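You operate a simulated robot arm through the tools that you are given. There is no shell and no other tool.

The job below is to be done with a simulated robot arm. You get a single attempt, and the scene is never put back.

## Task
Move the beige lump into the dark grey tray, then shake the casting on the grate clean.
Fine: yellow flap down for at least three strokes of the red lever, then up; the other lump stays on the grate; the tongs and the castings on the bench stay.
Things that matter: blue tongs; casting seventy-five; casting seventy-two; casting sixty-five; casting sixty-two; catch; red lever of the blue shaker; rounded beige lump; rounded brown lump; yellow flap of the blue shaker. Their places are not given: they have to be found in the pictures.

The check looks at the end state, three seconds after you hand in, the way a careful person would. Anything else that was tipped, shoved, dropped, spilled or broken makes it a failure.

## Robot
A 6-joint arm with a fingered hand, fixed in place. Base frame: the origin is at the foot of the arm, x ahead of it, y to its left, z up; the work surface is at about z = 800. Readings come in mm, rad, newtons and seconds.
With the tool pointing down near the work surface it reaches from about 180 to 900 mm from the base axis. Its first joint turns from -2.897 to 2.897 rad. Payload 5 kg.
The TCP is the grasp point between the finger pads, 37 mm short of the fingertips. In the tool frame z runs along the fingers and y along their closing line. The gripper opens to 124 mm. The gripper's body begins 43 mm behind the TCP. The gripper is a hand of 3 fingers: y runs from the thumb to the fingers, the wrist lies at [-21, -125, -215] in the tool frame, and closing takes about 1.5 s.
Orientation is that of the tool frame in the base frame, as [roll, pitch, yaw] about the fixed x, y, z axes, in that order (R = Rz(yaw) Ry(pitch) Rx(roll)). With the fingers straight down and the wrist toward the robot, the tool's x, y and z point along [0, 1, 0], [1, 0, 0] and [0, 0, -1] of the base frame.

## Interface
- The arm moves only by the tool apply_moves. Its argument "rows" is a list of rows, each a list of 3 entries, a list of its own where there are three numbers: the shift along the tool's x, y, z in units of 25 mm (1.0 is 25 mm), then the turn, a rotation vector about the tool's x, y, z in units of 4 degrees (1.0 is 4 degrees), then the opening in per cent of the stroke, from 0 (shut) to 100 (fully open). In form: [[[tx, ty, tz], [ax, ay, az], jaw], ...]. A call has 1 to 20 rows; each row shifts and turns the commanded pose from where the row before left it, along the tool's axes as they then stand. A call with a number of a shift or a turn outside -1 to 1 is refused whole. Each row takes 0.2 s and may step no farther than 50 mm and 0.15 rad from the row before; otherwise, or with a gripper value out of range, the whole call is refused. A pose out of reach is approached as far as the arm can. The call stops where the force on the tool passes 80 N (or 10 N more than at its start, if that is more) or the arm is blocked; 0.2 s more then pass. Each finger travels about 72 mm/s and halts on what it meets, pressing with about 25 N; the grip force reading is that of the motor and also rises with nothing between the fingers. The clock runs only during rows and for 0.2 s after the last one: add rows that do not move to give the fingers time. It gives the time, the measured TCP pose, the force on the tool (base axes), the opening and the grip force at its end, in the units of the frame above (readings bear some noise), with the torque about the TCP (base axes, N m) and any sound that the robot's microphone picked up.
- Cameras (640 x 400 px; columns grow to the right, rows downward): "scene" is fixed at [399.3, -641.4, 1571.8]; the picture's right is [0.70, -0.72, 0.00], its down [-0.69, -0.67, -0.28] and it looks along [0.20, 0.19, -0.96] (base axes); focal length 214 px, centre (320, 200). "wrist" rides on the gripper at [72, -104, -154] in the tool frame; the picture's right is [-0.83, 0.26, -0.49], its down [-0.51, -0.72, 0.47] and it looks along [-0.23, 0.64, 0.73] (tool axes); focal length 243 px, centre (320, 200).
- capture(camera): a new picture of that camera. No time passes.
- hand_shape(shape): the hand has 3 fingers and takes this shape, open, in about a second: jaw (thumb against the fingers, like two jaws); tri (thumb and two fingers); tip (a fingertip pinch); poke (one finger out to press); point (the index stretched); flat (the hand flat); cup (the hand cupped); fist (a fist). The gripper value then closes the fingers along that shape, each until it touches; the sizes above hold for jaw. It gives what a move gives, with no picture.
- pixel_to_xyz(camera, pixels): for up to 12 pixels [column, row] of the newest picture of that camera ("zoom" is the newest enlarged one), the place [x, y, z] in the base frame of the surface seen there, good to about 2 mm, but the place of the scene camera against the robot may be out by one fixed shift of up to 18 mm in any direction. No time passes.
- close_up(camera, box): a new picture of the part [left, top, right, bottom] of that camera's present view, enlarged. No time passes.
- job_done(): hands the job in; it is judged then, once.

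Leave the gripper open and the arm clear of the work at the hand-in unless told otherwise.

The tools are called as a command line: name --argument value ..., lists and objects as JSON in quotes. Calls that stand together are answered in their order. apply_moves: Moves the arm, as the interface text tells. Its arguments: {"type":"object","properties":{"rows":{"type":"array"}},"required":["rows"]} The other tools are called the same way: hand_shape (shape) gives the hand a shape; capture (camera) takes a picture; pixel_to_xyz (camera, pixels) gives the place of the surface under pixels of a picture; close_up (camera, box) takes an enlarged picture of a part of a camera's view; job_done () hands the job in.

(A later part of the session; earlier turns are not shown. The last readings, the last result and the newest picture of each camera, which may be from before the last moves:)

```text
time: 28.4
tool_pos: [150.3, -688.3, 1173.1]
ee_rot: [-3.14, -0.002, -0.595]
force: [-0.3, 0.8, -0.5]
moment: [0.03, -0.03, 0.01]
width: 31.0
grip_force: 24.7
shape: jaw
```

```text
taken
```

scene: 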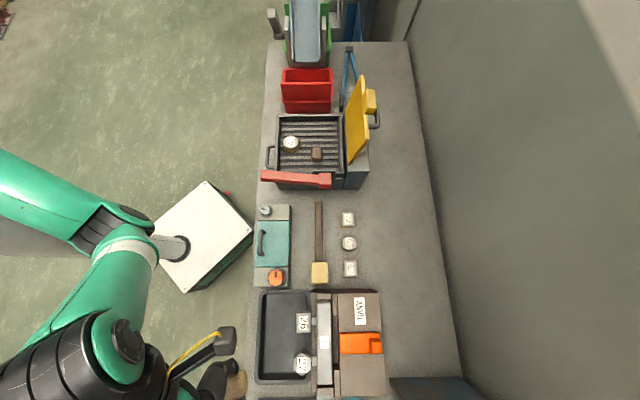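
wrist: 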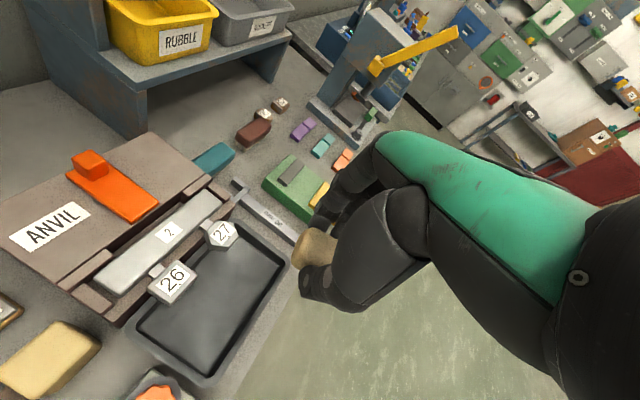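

All well. Two more turn steps, a 12 mm shift to the placing spot (150,-700), then lowering to z≈930 for a look.

apply_moves --rows '[[[0, 0, 0], [0, 0, 1], 0], [[0, 0, 0], [0, 0, 1], 0], [[0.32, 0.36, 0], [0, 0, 0], 0], [[0, 0, 1], [0, 0, 0], 0], [[0, 0, 1], [0, 0, 0], 0], [[0, 0, 1], [0, 0, 0], 0], [[0, 0, 1], [0, 0, 0], 0], [[0, 0, 1], [0, 0, 0], 0], [[0, 0, 1], [0, 0, 0], 0], [[0, 0, 1], [0, 0, 0], 0], [[0, 0, 1], [0, 0, 0], 0], [[0, 0, 1], [0, 0, 0], 0], [[0, 0, 0.7], [0, 0, 0], 0]]'

capture --camera "wrist"

close_up --camera "scene" --box '[200, 250, 400, 400]'

```text
time: 31.2
tool_pos: [150.7, -697.9, 929.9]
ee_rot: [-3.139, -0.001, -0.732]
force: [-0.1, -0.5, 0.0]
moment: [-0.01, 0.0, 0.02]
width: 31.1
grip_force: 25.0
shape: jaw
```

```text
taken
```

wrist: 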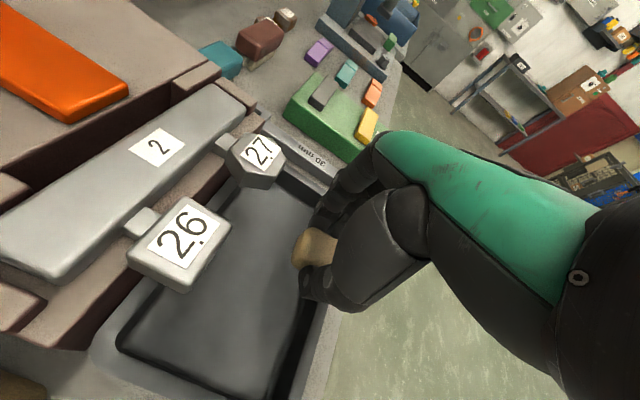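

```text
2.67 times, centred on (300, 325) of scene
```

zoom: 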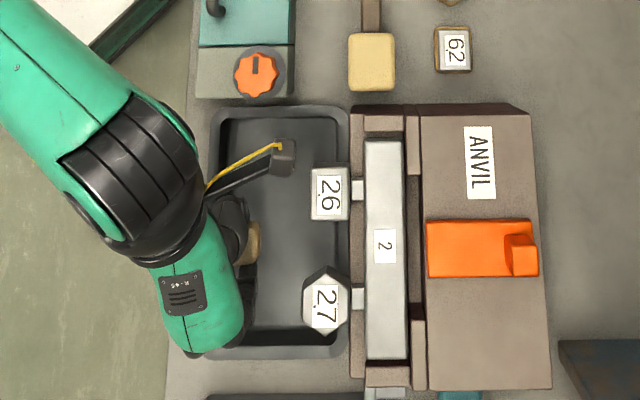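

Good clearance around castings 26/27. I lower the last 78 mm gently.

apply_moves --rows '[[[0, 0, 0.8], [0, 0, 0], 0], [[0, 0, 0.8], [0, 0, 0], 0], [[0, 0, 0.8], [0, 0, 0], 0], [[0, 0, 0.5], [0, 0, 0], 0], [[0, 0, 0.24], [0, 0, 0], 0]]'

capture --camera "wrist"

close_up --camera "scene" --box '[200, 250, 400, 400]'

```text
time: 32.4
tool_pos: [151.5, -698.1, 852.7]
ee_rot: [-3.142, -0.001, -0.736]
force: [-0.3, -0.5, -0.4]
moment: [-0.01, 0.01, 0.01]
width: 30.9
grip_force: 25.2
shape: jaw
```

```text
taken
```

wrist: 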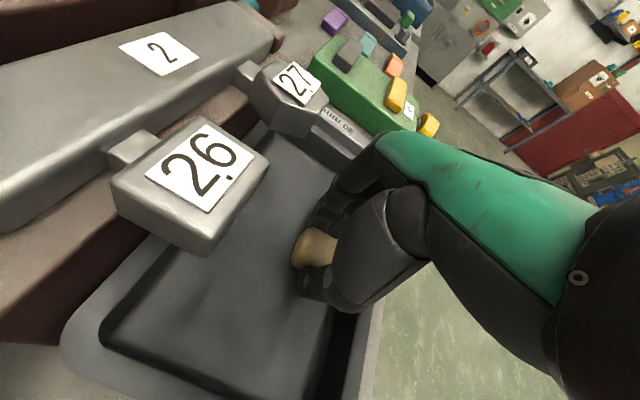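

```text
2.67 times, centred on (300, 325) of scene
```

zoom: 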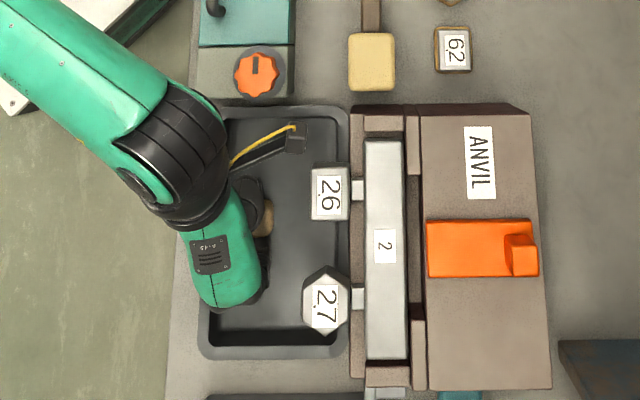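

No contact yet; two tiny 2 mm steps down more.

apply_moves --rows '[[[0, 0, 0.08], [0, 0, 0], 0], [[0, 0, 0.08], [0, 0, 0], 0]]'

```text
time: 33.0
tool_pos: [151.4, -699.6, 849.0]
ee_rot: [3.139, -0.002, -0.732]
force: [-0.3, 3.8, 12.2]
moment: [0.1, 0.01, -0.06]
width: 31.1
grip_force: 25.2
shape: jaw
```

Contact: 12 N upward, so the lump rests on the tray floor. I open gradually to about 62 mm and then lift straight up.

apply_moves --rows '[[[0, 0, -0.03], [0, 0, 0], 10], [[0, 0, 0], [0, 0, 0], 30], [[0, 0, 0], [0, 0, 0], 40], [[0, 0, 0], [0, 0, 0], 50], [[0, 0, 0], [0, 0, 0], 50], [[0, 0, 0], [0, 0, 0], 50], [[0, 0, -0.5], [0, 0, 0], 50], [[0, 0, -1], [0, 0, 0], 50], [[0, 0, -1], [0, 0, 0], 50], [[0, 0, -1], [0, 0, 0], 50], [[0, 0, -1], [0, 0, 0], 50], [[0, 0, -1], [0, 0, 0], 50], [[0, 0, -1], [0, 0, 0], 50], [[0, 0, -1], [0, 0, 0], 50], [[0, 0, -1], [0, 0, 0], 50], [[0, 0, -1], [0, 0, 0], 50], [[0, 0, -1], [0, 0, 0], 50], [[0, 0, -1], [0, 0, 0], 50], [[0, 0, -1], [0, 0, 0], 50]]'

capture --camera "wrist"

capture --camera "scene"

```text
time: 37.0
tool_pos: [149.8, -701.2, 1161.1]
ee_rot: [3.142, 0.001, -0.734]
force: [0.3, -0.4, -0.1]
moment: [-0.01, 0.01, 0.0]
width: 61.6
grip_force: 0.0
shape: jaw
```

```text
taken
```

wrist: 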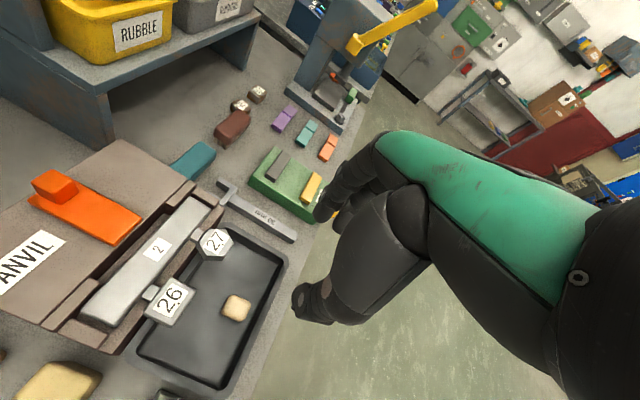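

```text
taken
```

scene: 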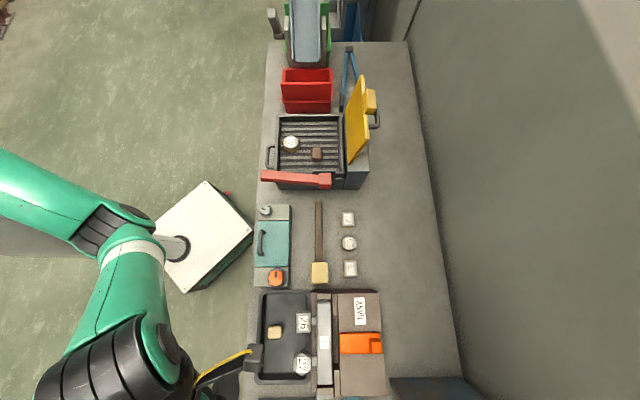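

The beige lump lies in the tray at scene (273,332), free of the hand. Now I turn the hand back while rising a little.

apply_moves --rows '[[[0, 0, -0.15], [0, 0, -1], 50], [[0, 0, -0.15], [0, 0, -1], 50], [[0, 0, -0.15], [0, 0, -1], 50], [[0, 0, -0.15], [0, 0, -1], 50], [[0, 0, -0.15], [0, 0, -1], 50], [[0, 0, -0.15], [0, 0, -1], 50], [[0, 0, -0.15], [0, 0, -1], 50], [[0, 0, -0.15], [0, 0, -1], 50], [[0, 0, -0.15], [0, 0, -1], 50], [[0, 0, -0.15], [0, 0, -1], 50], [[0, 0, -0.15], [0, 0, -1], 50], [[0, 0, -0.15], [0, 0, -1], 50], [[0, 0, -0.15], [0, 0, -1], 50], [[0, 0, -0.15], [0, 0, -1], 50], [[0, 0, -0.15], [0, 0, -1], 50], [[0, 0, -0.15], [0, 0, -1], 50], [[0, 0, -0.15], [0, 0, -1], 50], [[0, 0, -0.15], [0, 0, -1], 50], [[0, 0, -0.15], [0, 0, -1], 50], [[0, 0, -0.15], [0, 0, -1], 50]]'

close_up --camera "scene" --box '[240, 280, 340, 400]'

```text
time: 41.2
tool_pos: [151.1, -699.4, 1235.8]
ee_rot: [3.141, -0.001, 0.665]
force: [0.1, 0.0, -0.4]
moment: [0.01, 0.01, -0.05]
width: 61.6
grip_force: 0.1
shape: jaw
```

```text
3.33 times, centred on (290, 340) of scene
```

zoom: 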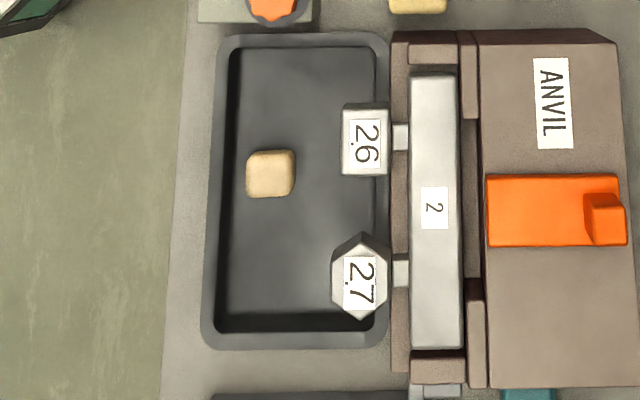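

Lump is fine in the tray. Now I move to a viewpoint near the lever bracket (TCP about (459,-535,1130)).

apply_moves --rows '[[[0.917, 0.161, 0.283], [0, 0, 0], 50], [[0.917, 0.161, 0.283], [0, 0, 0], 50], [[0.917, 0.161, 0.283], [0, 0, 0], 50], [[0.917, 0.161, 0.283], [0, 0, 0], 50], [[0.917, 0.161, 0.283], [0, 0, 0], 50], [[0.917, 0.161, 0.283], [0, 0, 0], 50], [[0.917, 0.161, 0.283], [0, 0, 0], 50], [[0.917, 0.161, 0.283], [0, 0, 0], 50], [[0.917, 0.161, 0.283], [0, 0, 0], 50], [[0.917, 0.161, 0.283], [0, 0, 0], 50], [[0.917, 0.161, 0.283], [0, 0, 0], 50], [[0.917, 0.161, 0.283], [0, 0, 0], 50], [[0.917, 0.161, 0.283], [0, 0, 0], 50], [[0.917, 0.161, 0.283], [0, 0, 0], 50], [[0.917, 0.161, 0.283], [0, 0, 0], 50]]'

capture --camera "wrist"

close_up --camera "wrist" --box '[0, 0, 340, 240]'

```text
time: 44.4
tool_pos: [457.4, -536.1, 1130.0]
ee_rot: [-3.141, -0.001, 0.664]
force: [-0.5, -0.1, 0.7]
moment: [0.0, 0.0, 0.0]
width: 61.3
grip_force: 0.1
shape: jaw
```

```text
taken
```

wrist: 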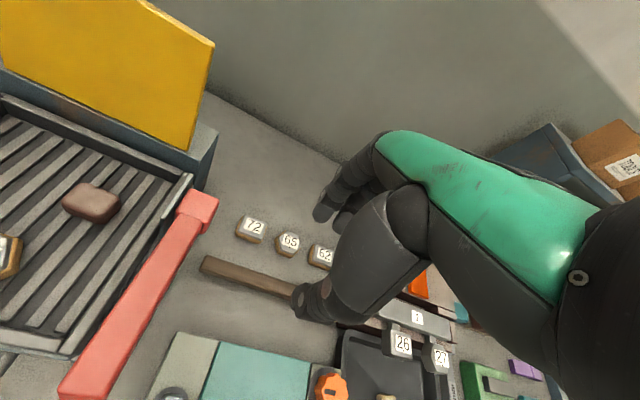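

```text
1.67 times, centred on (170, 120) of wrist
```

zoom: 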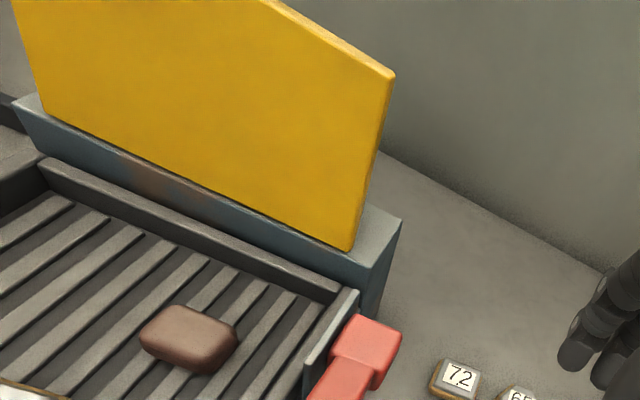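

I look at several spots at high zoom for a catch: the lever bracket, the flap knob, the shaker's front.

close_up --camera "scene" --box '[335, 70, 385, 120]'

close_up --camera "scene" --box '[300, 155, 380, 205]'

close_up --camera "scene" --box '[330, 35, 390, 85]'

close_up --camera "wrist" --box '[130, 120, 240, 240]'

```text
8.00 times, centred on (360, 95) of scene
```

zoom: 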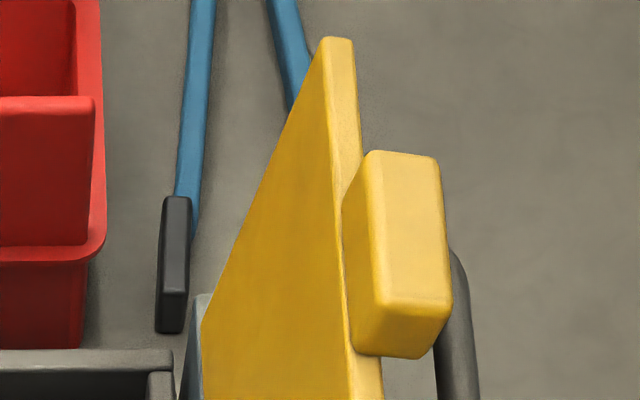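

```text
8.00 times, centred on (340, 180) of scene
```

zoom: 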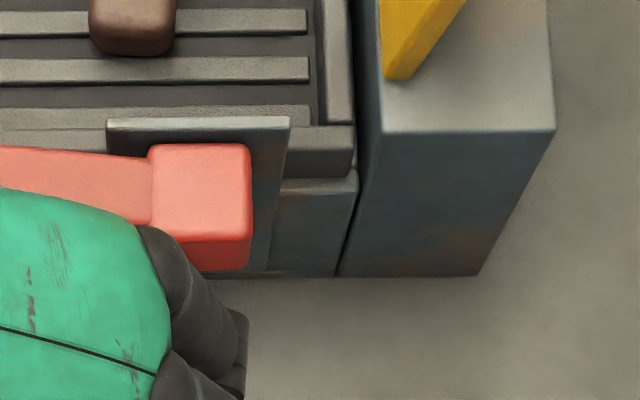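

```text
8.00 times, centred on (360, 60) of scene
```

zoom: 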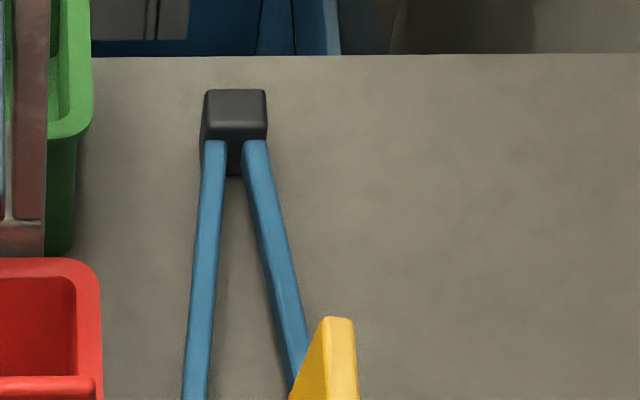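

```text
3.33 times, centred on (185, 180) of wrist
```

zoom: 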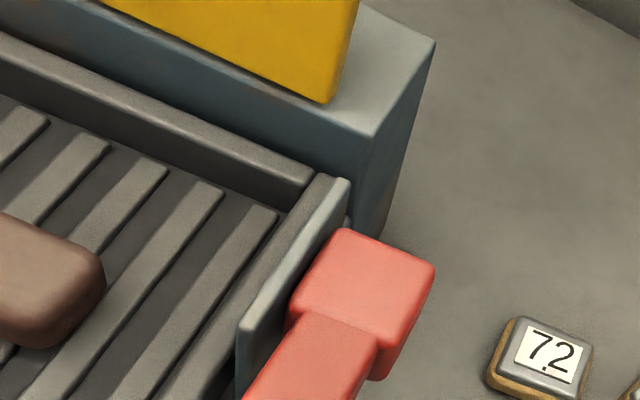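

No separate catch is visible here. The flap's handle block sits on its outer face near the top. Plan for the flap: straddle its top edge (thumb inside, fingers outside) at its front part, pull it over and let it down in a controlled arc. First I raise and move to above the flap's top edge at (722,-508,1200).

apply_moves --rows '[[[0, 0, -0.93], [0, 0, -1], 50], [[0, 0, -0.93], [0, 0, -1], 50], [[0, 0, -0.93], [0, 0, 0], 50], [[0.908, 0.76, 0], [0, 0, 0], 50], [[0.908, 0.76, 0], [0, 0, 0], 50], [[0.908, 0.76, 0], [0, 0, 0], 50], [[0.908, 0.76, 0], [0, 0, 0], 50], [[0.908, 0.76, 0], [0, 0, 0], 50], [[0.908, 0.76, 0], [0, 0, 0], 50], [[0.908, 0.76, 0], [0, 0, 0], 50], [[0.908, 0.76, 0], [0, 0, 0], 50], [[0.908, 0.76, 0], [0, 0, 0], 50]]'

capture --camera "wrist"

close_up --camera "scene" --box '[270, 30, 430, 190]'

```text
time: 47.0
tool_pos: [724.4, -507.2, 1198.8]
ee_rot: [-3.141, -0.001, 0.805]
force: [-0.7, 0.3, 0.2]
moment: [-0.01, -0.03, 0.0]
width: 61.9
grip_force: 0.1
shape: jaw
```

```text
taken
```

wrist: 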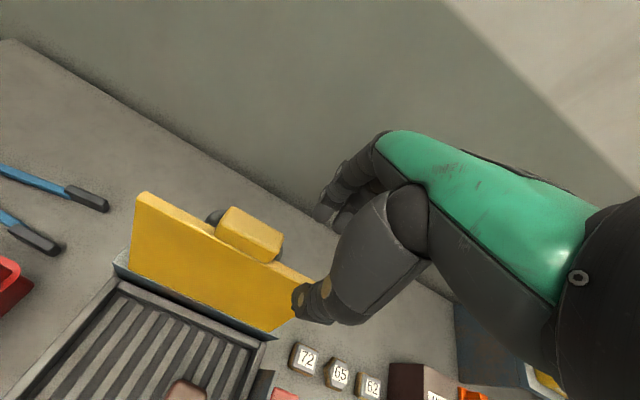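

```text
2.50 times, centred on (350, 110) of scene
```

zoom: 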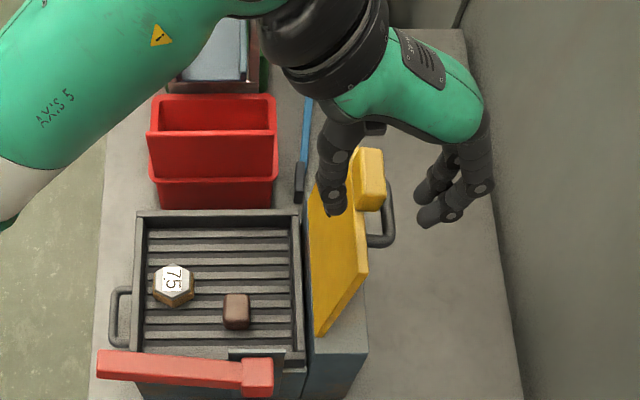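

Reachable. I measure the flap edge and handle block from this nearer view.

close_up --camera "wrist" --box '[100, 170, 350, 350]'

pixel_to_xyz --camera "wrist" --pixels '[[140, 194], [155, 193], [215, 230], [230, 210], [280, 240], [258, 258], [245, 240], [295, 285], [313, 280], [214, 215], [272, 328], [117, 265]]'

```text
2.22 times, centred on (225, 260) of wrist
```

zoom: 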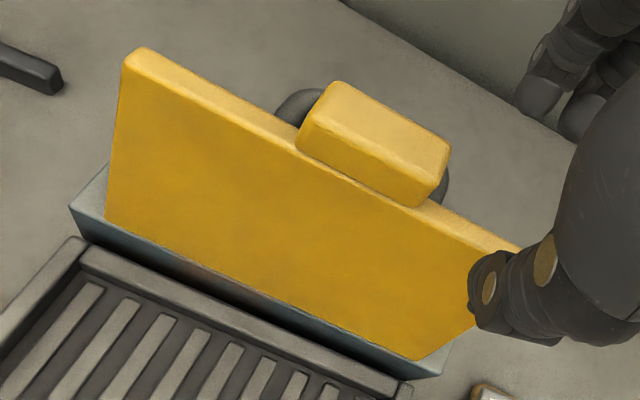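

```text
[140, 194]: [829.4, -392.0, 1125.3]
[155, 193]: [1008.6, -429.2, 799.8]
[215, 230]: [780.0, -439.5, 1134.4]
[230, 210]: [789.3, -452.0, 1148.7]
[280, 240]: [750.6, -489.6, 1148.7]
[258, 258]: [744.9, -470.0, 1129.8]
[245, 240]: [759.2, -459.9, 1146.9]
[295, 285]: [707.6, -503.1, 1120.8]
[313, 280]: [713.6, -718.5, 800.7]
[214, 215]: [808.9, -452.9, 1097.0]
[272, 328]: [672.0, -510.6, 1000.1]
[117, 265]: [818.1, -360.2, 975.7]
```

A grey loop rises behind the handle block (point at z≈1097) — possibly the catch or back-rest of the flap. I look at it from the scene camera and measure it.

close_up --camera "scene" --box '[340, 80, 400, 140]'

pixel_to_xyz --camera "scene" --pixels '[[379, 113], [379, 117], [380, 122], [378, 126], [374, 127], [370, 127.5], [376, 107], [372, 121], [372, 109], [366, 112], [377, 103], [364, 90]]'

```text
6.67 times, centred on (370, 110) of scene
```

zoom: 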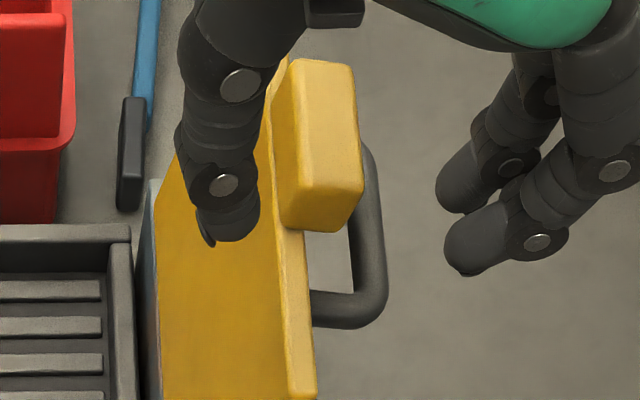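

```text
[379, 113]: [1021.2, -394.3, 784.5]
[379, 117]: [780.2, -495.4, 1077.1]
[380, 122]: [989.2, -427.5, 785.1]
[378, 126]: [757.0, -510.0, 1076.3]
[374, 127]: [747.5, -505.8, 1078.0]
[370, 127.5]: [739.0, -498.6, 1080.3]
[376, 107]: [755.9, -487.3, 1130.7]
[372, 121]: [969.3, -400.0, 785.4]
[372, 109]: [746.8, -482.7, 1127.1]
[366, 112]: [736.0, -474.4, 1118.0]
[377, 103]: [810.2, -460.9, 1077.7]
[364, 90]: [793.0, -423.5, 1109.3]
```

The loop is a handle on the flap's outer face (z≈1090), so the flap's front part (u just ahead of it) is free to straddle. I shift 14 mm forward along the edge and 8 mm inward, then lower so the thumb is inside and fingers outside the flap's top edge.

apply_moves --rows '[[[-0.55, -0.3, 0], [0, 0, 0], 50], [[0, 0, 0.75], [0, 0, 0], 50], [[0, 0, 0.75], [0, 0, 0], 50], [[0, 0, 0.75], [0, 0, 0], 50], [[0, 0, 0.7], [0, 0, 0], 50]]'

capture --camera "wrist"

close_up --camera "scene" --box '[310, 70, 410, 170]'

```text
time: 48.2
tool_pos: [709.3, -512.1, 1125.5]
ee_rot: [3.141, 0.0, 0.802]
force: [0.0, -0.3, -0.2]
moment: [-0.01, 0.01, 0.01]
width: 61.8
grip_force: 0.0
shape: jaw
```

```text
taken
```

wrist: 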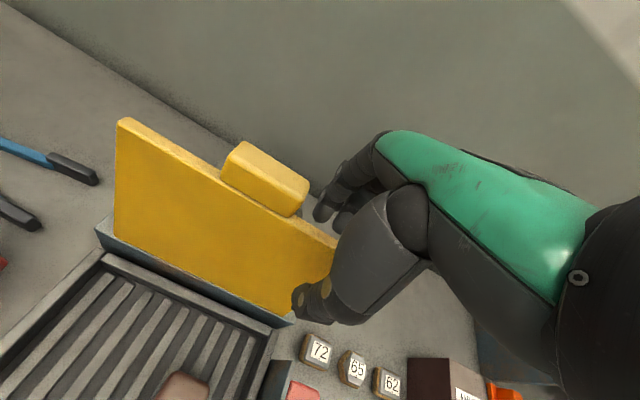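

```text
4.00 times, centred on (360, 120) of scene
```

zoom: 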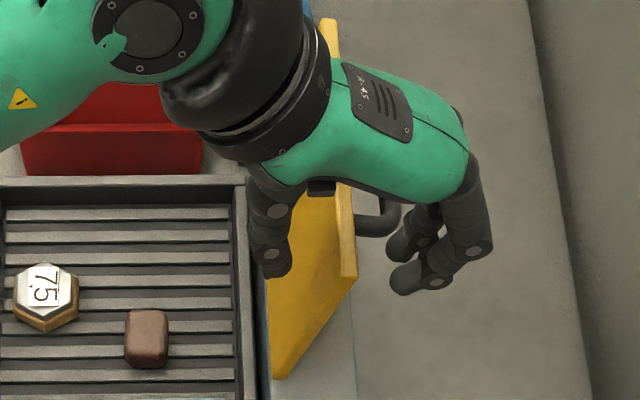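

Well placed. I shift 6 mm further from the loop and pull inward (−y of the tool) in small steps, watching force.

apply_moves --rows '[[[-0.24, 0, 0], [0, 0, 0], 50], [[0, -0.5, 0], [0, 0, 0], 50], [[0, -0.5, 0], [0, 0, 0], 50], [[0, -0.5, 0], [0, 0, 0], 50], [[0, -0.5, 0], [0, 0, 0], 50]]'

close_up --camera "scene" --box '[290, 60, 410, 180]'

capture --camera "wrist"

```text
time: 49.4
tool_pos: [669.3, -481.9, 1125.4]
ee_rot: [-3.142, 0.0, 0.804]
force: [0.4, -0.1, 0.2]
moment: [0.01, -0.01, 0.01]
width: 61.9
grip_force: 0.0
shape: jaw
```

```text
3.33 times, centred on (350, 120) of scene
```

zoom: 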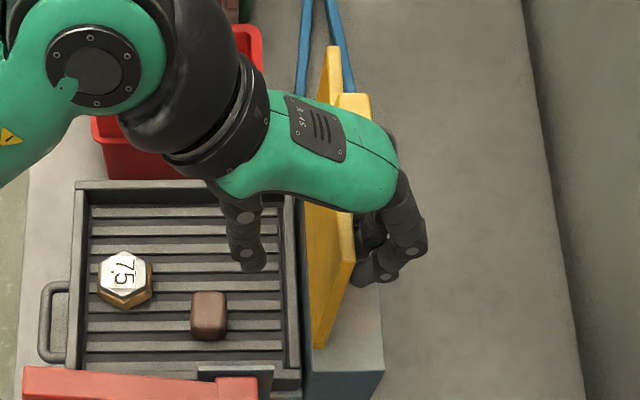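

```text
taken
```

wrist: 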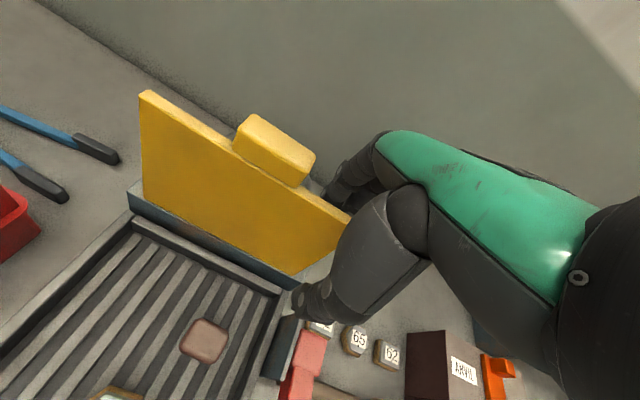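

No force shown. I check whether the flap has begun to move.

pixel_to_xyz --camera "wrist" --pixels '[[142, 95], [232, 155], [155, 195], [325, 212], [310, 155], [330, 185], [298, 300], [245, 120]]'

```text
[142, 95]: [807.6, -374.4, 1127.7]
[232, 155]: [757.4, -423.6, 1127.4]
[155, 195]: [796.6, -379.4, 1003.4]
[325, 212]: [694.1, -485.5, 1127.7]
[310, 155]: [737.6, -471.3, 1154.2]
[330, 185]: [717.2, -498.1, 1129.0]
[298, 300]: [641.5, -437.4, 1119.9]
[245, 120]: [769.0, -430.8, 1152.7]
```

The flap follows easily and is now vertical. Two more steps so it tips onto the thumb, then a pause.

apply_moves --rows '[[[0, -0.4, -0.2], [0, 0, 0], 50], [[0, -0.4, -0.2], [0, 0, 0], 50], [[0, -0.2, 0], [0, 0, 0], 50], [[0, 0, 0], [0, 0, 0], 50], [[0, 0, 0], [0, 0, 0], 50]]'

capture --camera "wrist"

close_up --camera "scene" --box '[290, 60, 410, 180]'

```text
time: 50.6
tool_pos: [648.0, -464.0, 1134.8]
ee_rot: [3.14, -0.001, 0.803]
force: [0.2, 0.1, -0.4]
moment: [0.0, -0.02, 0.0]
width: 62.0
grip_force: 0.0
shape: jaw
```

```text
taken
```

wrist: 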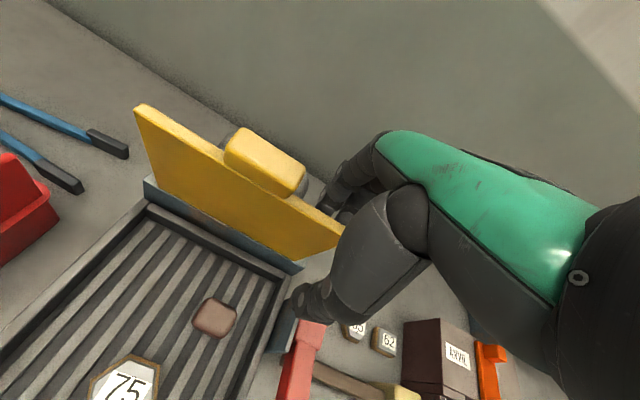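

```text
3.33 times, centred on (350, 120) of scene
```

zoom: 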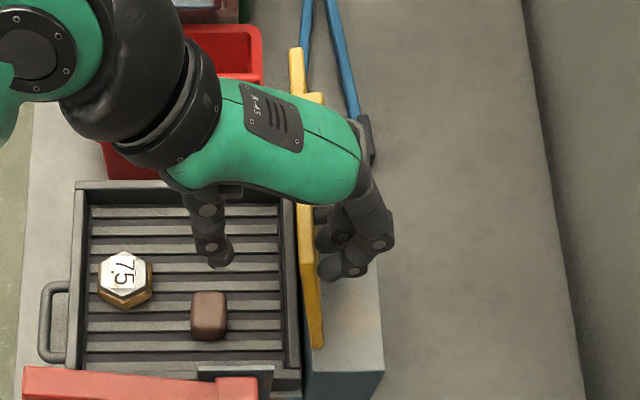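

pixel_to_xyz --camera "wrist" --pixels '[[138, 107], [215, 160], [160, 190], [325, 225], [335, 215], [300, 300], [245, 145], [300, 172]]'

```text
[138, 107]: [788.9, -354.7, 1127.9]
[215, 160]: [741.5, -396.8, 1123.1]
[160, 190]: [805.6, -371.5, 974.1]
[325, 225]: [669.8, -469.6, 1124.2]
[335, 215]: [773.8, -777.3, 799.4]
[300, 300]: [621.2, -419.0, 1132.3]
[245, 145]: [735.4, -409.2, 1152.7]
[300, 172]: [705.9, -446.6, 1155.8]
```

The flap stays where it is pushed (stiff hinge; tilted about 11° inward). I keep pushing it inward with the fingers, 60 mm more and slightly lower.

apply_moves --rows '[[[0, -0.48, 0.1], [0, 0, 0], 50], [[0, -0.48, 0.1], [0, 0, 0], 50], [[0, -0.48, 0.12], [0, 0, 0], 50], [[0, -0.48, 0.14], [0, 0, 0], 50], [[0, -0.48, 0.14], [0, 0, 0], 50], [[0, 0, 0], [0, 0, 0], 50]]'

capture --camera "wrist"

close_up --camera "scene" --box '[270, 60, 390, 180]'

```text
time: 52.0
tool_pos: [605.6, -422.1, 1122.1]
ee_rot: [3.142, 0.0, 0.803]
force: [-0.2, 0.6, 0.4]
moment: [-0.02, 0.0, -0.04]
width: 62.0
grip_force: 0.1
shape: jaw
```

```text
taken
```

wrist: 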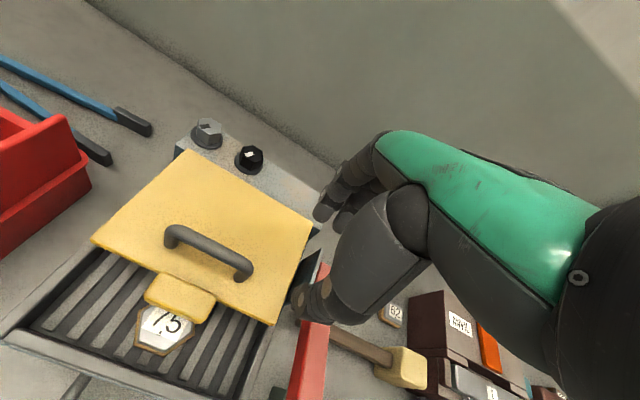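

```text
3.33 times, centred on (330, 120) of scene
```

zoom: 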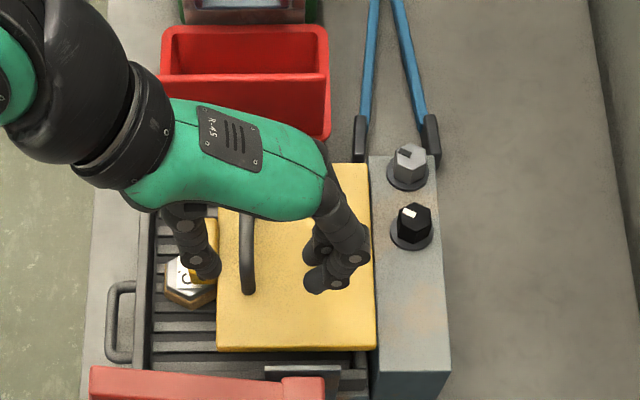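

The flap swung down over the grate with its loop handle on top; two dials are revealed behind it. I lift the hand straight up to look.

apply_moves --rows '[[[0, 0, -1], [0, 0, 0], 50], [[0, 0, -1], [0, 0, 0], 50], [[0, 0, -1], [0, 0, 0], 50], [[-0.5, 0, -0.5], [0, 0, 0], 50], [[-0.9, 0, 0], [0, 0, 0], 50], [[-0.9, 0, 0], [0, 0, 0], 50]]'

capture --camera "wrist"

close_up --camera "wrist" --box '[40, 100, 360, 360]'

close_up --camera "scene" --box '[250, 90, 380, 200]'

```text
time: 53.4
tool_pos: [567.5, -463.2, 1209.1]
ee_rot: [-3.141, 0.001, 0.802]
force: [0.5, 0.2, 0.4]
moment: [-0.01, 0.02, 0.0]
width: 62.0
grip_force: 0.1
shape: jaw
```

```text
taken
```

wrist: 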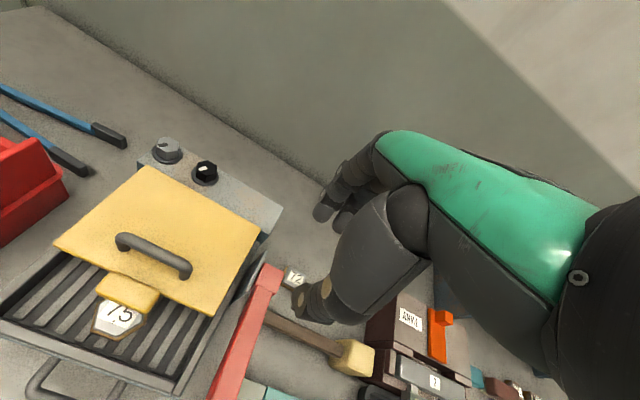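

```text
1.54 times, centred on (200, 230) of wrist
```

zoom: 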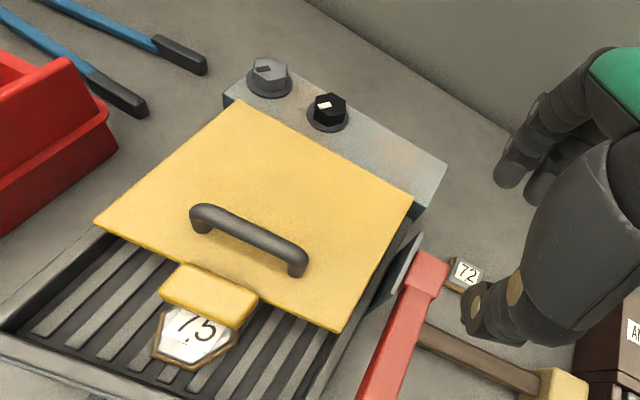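

```text
3.64 times, centred on (315, 145) of scene
```

zoom: 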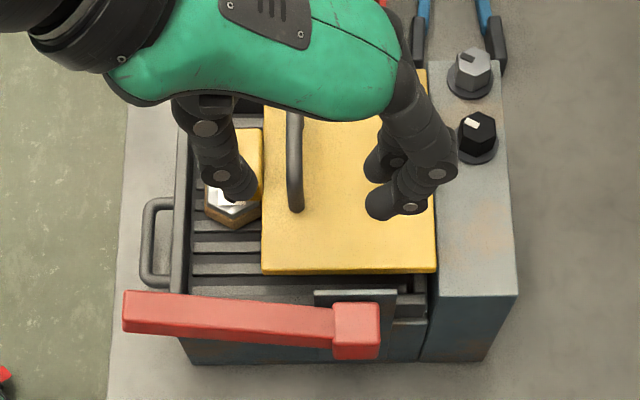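

The flap is down, its yellow block resting over casting 75 as a hold-down. I measure the flap, loop handle and lever.

pixel_to_xyz --camera "wrist" --pixels '[[150, 172], [250, 240], [205, 310], [62, 245], [122, 237], [155, 252], [185, 272], [130, 290], [128, 282], [108, 330], [268, 275], [225, 375]]'

pixel_to_xyz --camera "scene" --pixels '[[286, 173], [290, 180], [310, 180], [330, 180], [335, 180], [324, 150], [308, 130], [325, 172]]'

```text
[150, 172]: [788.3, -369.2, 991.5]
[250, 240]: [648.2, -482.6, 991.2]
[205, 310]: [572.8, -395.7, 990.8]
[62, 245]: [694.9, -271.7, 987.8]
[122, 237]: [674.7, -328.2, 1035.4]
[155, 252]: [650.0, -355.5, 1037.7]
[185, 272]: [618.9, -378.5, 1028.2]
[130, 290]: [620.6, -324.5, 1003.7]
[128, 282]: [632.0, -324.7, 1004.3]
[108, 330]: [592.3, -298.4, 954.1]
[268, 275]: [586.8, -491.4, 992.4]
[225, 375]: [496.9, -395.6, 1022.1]
```

```text
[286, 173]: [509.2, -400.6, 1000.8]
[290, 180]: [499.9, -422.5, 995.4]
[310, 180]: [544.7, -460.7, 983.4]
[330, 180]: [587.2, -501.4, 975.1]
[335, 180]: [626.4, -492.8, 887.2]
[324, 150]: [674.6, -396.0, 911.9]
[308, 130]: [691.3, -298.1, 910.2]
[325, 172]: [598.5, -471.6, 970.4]
```

The flap is flat at z≈990, loop bar at about v-line (647,-353) z≈1037. Now the lever: its top centreline near the free end is about (473,-382,1030). I close the hand and go above that point.

apply_moves --rows '[[[-0.06, -0.99, 0], [0, 0, 0], 30], [[-0.06, -0.99, 0.2], [0, 0, 0], 10], [[-0.06, -0.99, 0.5], [0, 0, 0], 0], [[-0.06, -0.99, 0.6], [0, 0, 0], 0], [[-0.06, -0.99, 0.6], [0, 0, 0], 0], [[0, 0, 0.8], [0, 0, 0], 0], [[0, 0, 0.8], [0, 0, 0], 0]]'

capture --camera "wrist"

close_up --camera "scene" --box '[240, 90, 380, 210]'

```text
time: 55.0
tool_pos: [476.4, -386.9, 1114.8]
ee_rot: [3.141, 0.001, 0.803]
force: [0.8, 0.1, -0.4]
moment: [0.01, -0.02, -0.01]
width: 0.2
grip_force: 25.4
shape: jaw
out of reach, approached as far as the arm can: row 3, 4
```

```text
taken
```

wrist: 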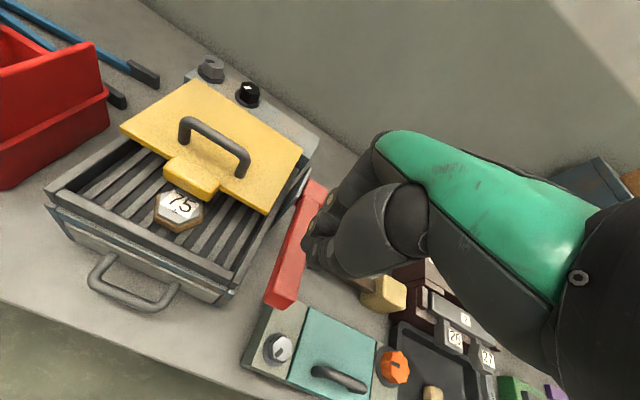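

```text
3.33 times, centred on (310, 150) of scene
```

zoom: 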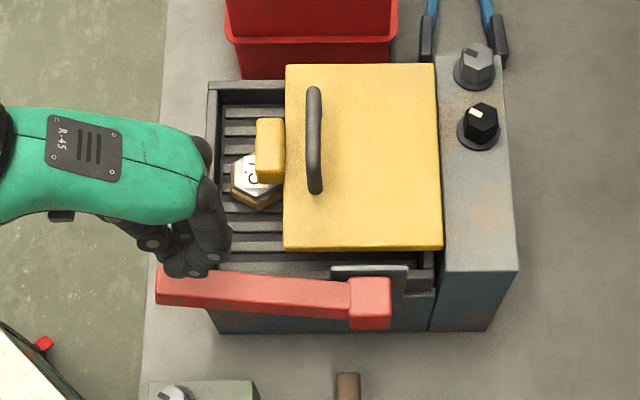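

The fingertips are over the lever. I lower until contact (expected at TCP z≈1067) in small steps.

apply_moves --rows '[[[0, 0, 0.8], [0, 0, 0], 0], [[0, 0, 0.6], [0, 0, 0], 0], [[0, 0, 0.4], [0, 0, 0], 0], [[0, 0, 0.4], [0, 0, 0], 0]]'

close_up --camera "scene" --box '[240, 90, 380, 210]'

```text
time: 56.0
tool_pos: [475.7, -386.8, 1060.6]
ee_rot: [3.14, -0.001, 0.803]
force: [0.2, 0.4, 4.8]
moment: [0.0, 0.03, 0.02]
width: 0.0
grip_force: 24.4
shape: jaw
```

```text
3.33 times, centred on (310, 150) of scene
```

zoom: 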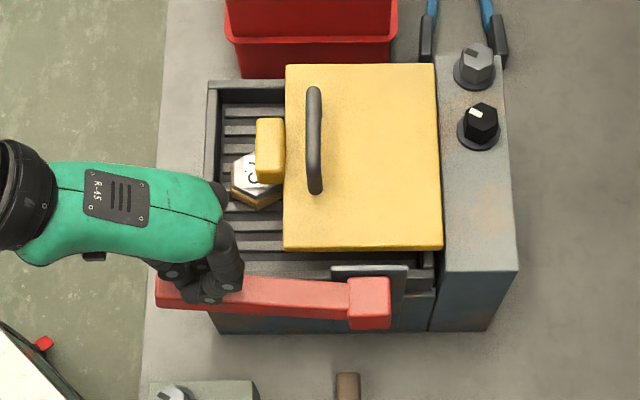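

Contact on the lever (4.8 N). I press it down in 12 mm steps.

apply_moves --rows '[[[0, 0, 0.5], [0, 0, 0], 0], [[0, 0, 0.5], [0, 0, 0], 0], [[0, 0, 0.5], [0, 0, 0], 0], [[0, 0, 0.5], [0, 0, 0], 0]]'

close_up --camera "scene" --box '[240, 90, 380, 210]'

capture --camera "wrist"

```text
time: 57.0
tool_pos: [478.0, -384.3, 1010.7]
ee_rot: [3.139, 0.0, 0.802]
force: [-0.5, -2.4, 6.9]
moment: [-0.05, -0.07, -0.02]
width: 0.0
grip_force: 25.4
shape: jaw
```

```text
3.33 times, centred on (310, 150) of scene
```

zoom: 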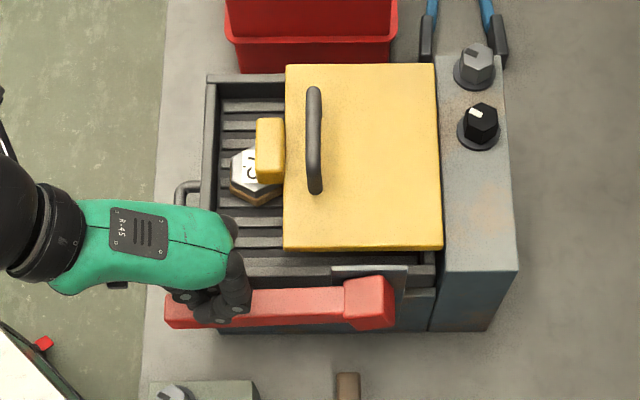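

```text
taken
```

wrist: 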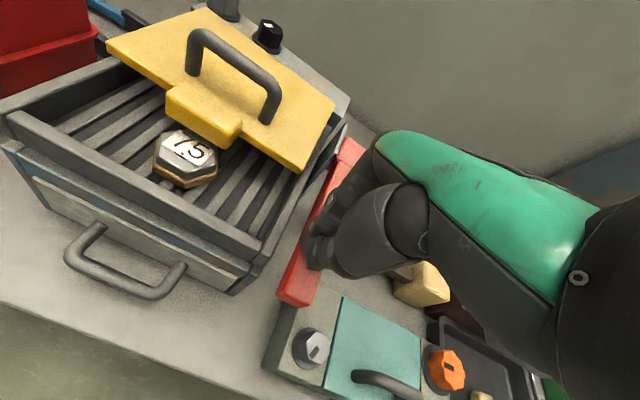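

The grate rises with the lever. I go on pressing to find the end of the stroke.

apply_moves --rows '[[[0, 0, 0.4], [0, 0, 0], 0], [[0, 0, 0.4], [0, 0, 0], 0], [[0, 0, 0.4], [0, 0, 0], 0]]'

close_up --camera "scene" --box '[240, 90, 380, 210]'

capture --camera "wrist"

```text
time: 57.8
tool_pos: [481.2, -390.5, 999.4]
ee_rot: [3.104, -0.003, 0.802]
force: [-5.7, 6.5, 25.8]
moment: [0.27, -0.02, 0.07]
width: 0.0
grip_force: 24.3
shape: jaw
stopped in row 3: the force on the tool passed its limit at 89 N (the readings are from after the stop); the commanded pose is now the measured one
```

```text
3.33 times, centred on (310, 150) of scene
```

zoom: 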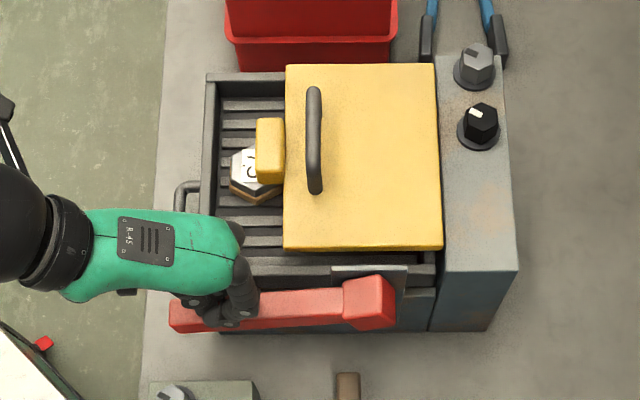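

```text
taken
```

wrist: 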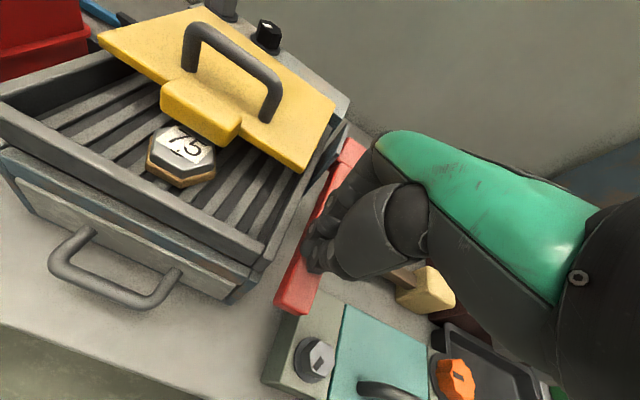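

The stroke ends at TCP z≈1002 (hard stop). Now I raise the hand 62 mm and see whether the lever springs back.

apply_moves --rows '[[[0, 0, -0.5], [0, 0, 0], 0], [[0, 0, -0.5], [0, 0, 0], 0], [[0, 0, -0.5], [0, 0, 0], 0], [[0, 0, -0.5], [0, 0, 0], 0], [[0, 0, -0.5], [0, 0, 0], 0], [[0, 0, -0.3], [0, 0, 0], 0], [[0, 0, 0], [0, 0, 0], 0]]'

close_up --camera "scene" --box '[240, 90, 380, 210]'

capture --camera "wrist"

```text
time: 59.4
tool_pos: [479.5, -388.5, 1065.5]
ee_rot: [3.111, -0.002, 0.803]
force: [2.4, -1.3, 3.0]
moment: [-0.06, -0.03, 0.0]
width: 0.1
grip_force: 25.3
shape: jaw
```

```text
3.33 times, centred on (310, 150) of scene
```

zoom: 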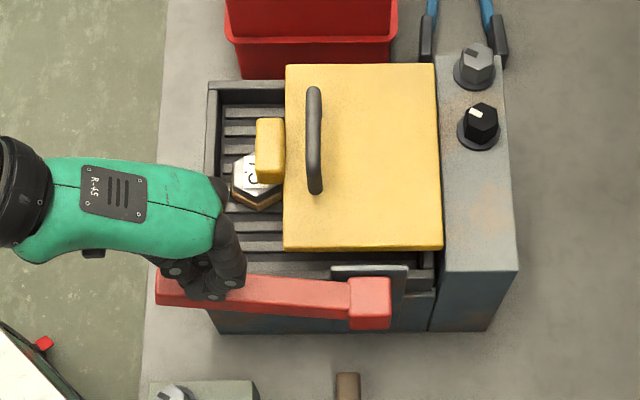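

```text
taken
```

wrist: 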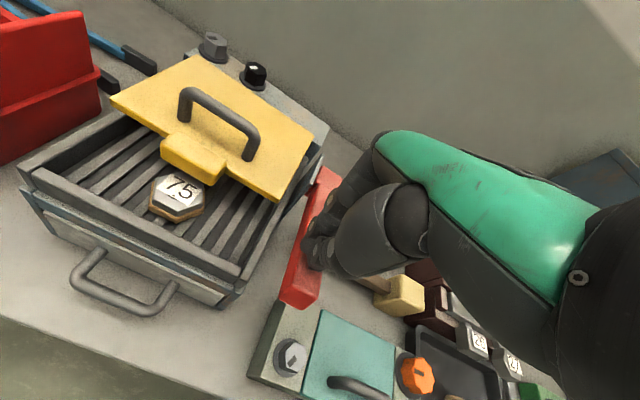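

The lever springs back by itself and the grate settles. I release it fully, then make a second full stroke and return.

apply_moves --rows '[[[0, 0, -0.4], [0, 0, 0], 0], [[0, 0, 0], [0, 0, 0], 0], [[0, 0, 0.48], [0, 0, 0], 0], [[0, 0, 0.48], [0, 0, 0], 0], [[0, 0, 0.48], [0, 0, 0], 0], [[0, 0, 0.48], [0, 0, 0], 0], [[0, 0, 0.48], [0, 0, 0], 0], [[0, 0, 0.4], [0, 0, 0], 0], [[0, 0, 0], [0, 0, 0], 0]]'

apply_moves --rows '[[[0, 0, -0.4], [0, 0, 0], 0], [[0, 0, -0.48], [0, 0, 0], 0], [[0, 0, -0.48], [0, 0, 0], 0], [[0, 0, -0.48], [0, 0, 0], 0], [[0, 0, -0.48], [0, 0, 0], 0], [[0, 0, -0.48], [0, 0, 0], 0], [[0, 0, 0], [0, 0, 0], 0]]'

close_up --camera "scene" --box '[240, 90, 380, 210]'

capture --camera "wrist"

```text
time: 61.4
tool_pos: [481.1, -389.7, 1006.2]
ee_rot: [3.111, -0.001, 0.805]
force: [-1.0, 4.0, 8.3]
moment: [0.15, -0.06, 0.11]
width: 0.2
grip_force: 24.9
shape: jaw
```

```text
time: 63.0
tool_pos: [478.2, -388.1, 1074.0]
ee_rot: [3.112, -0.004, 0.804]
force: [-0.5, -0.5, -0.1]
moment: [-0.01, 0.0, -0.06]
width: 0.0
grip_force: 25.6
shape: jaw
```

```text
3.33 times, centred on (310, 150) of scene
```

zoom: 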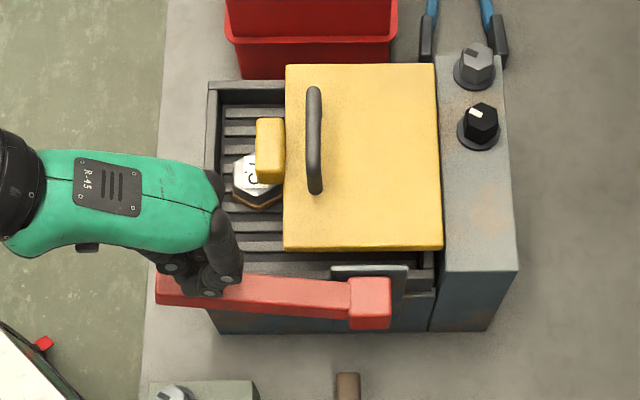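

```text
taken
```

wrist: 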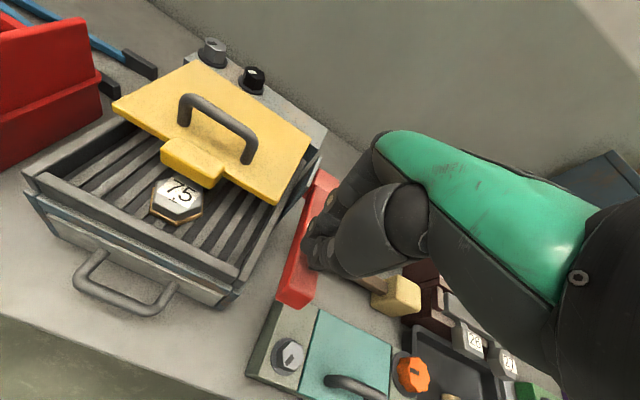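

The brown crust on casting 75 gets thinner; it works. Third stroke, a little deeper, and a fourth for safety afterwards.

apply_moves --rows '[[[0, 0, 0.48], [0, 0, 0], 0], [[0, 0, 0.48], [0, 0, 0], 0], [[0, 0, 0.48], [0, 0, 0], 0], [[0, 0, 0.48], [0, 0, 0], 0], [[0, 0, 0.48], [0, 0, 0], 0], [[0, 0, 0.44], [0, 0, 0], 0], [[0, 0, 0.06], [0, 0, 0], 0]]'

apply_moves --rows '[[[0, 0, -0.46], [0, 0, 0], 0], [[0, 0, -0.48], [0, 0, 0], 0], [[0, 0, -0.48], [0, 0, 0], 0], [[0, 0, -0.48], [0, 0, 0], 0], [[0, 0, -0.48], [0, 0, 0], 0], [[0, 0, -0.5], [0, 0, 0], 0], [[0, 0, 0], [0, 0, 0], 0]]'

close_up --camera "wrist" --box '[20, 50, 320, 320]'

close_up --camera "scene" --box '[240, 90, 380, 210]'

```text
time: 64.6
tool_pos: [480.5, -390.2, 1002.9]
ee_rot: [3.11, -0.002, 0.801]
force: [-3.4, -1.1, 8.2]
moment: [0.0, 0.02, 0.0]
width: 0.0
grip_force: 25.6
shape: jaw
```

```text
time: 66.2
tool_pos: [477.6, -388.2, 1073.9]
ee_rot: [3.113, -0.002, 0.803]
force: [0.3, 0.6, 0.1]
moment: [0.01, 0.02, 0.0]
width: 0.2
grip_force: 24.6
shape: jaw
```

```text
1.48 times, centred on (170, 185) of wrist
```

zoom: 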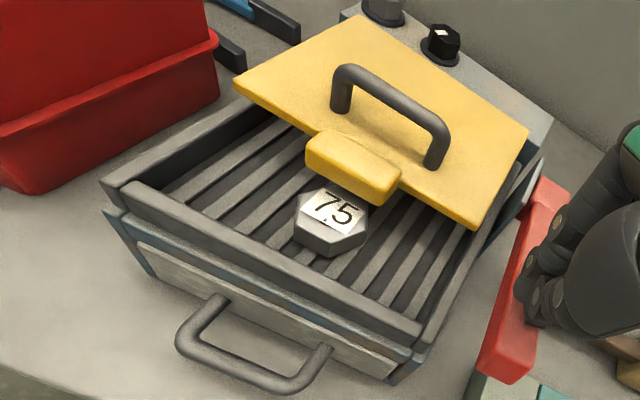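

```text
3.33 times, centred on (310, 150) of scene
```

zoom: 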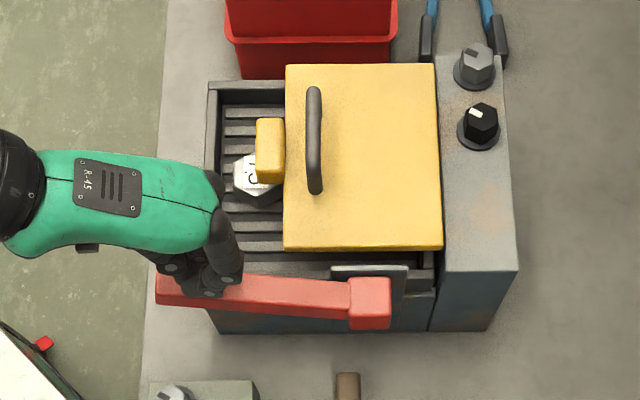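

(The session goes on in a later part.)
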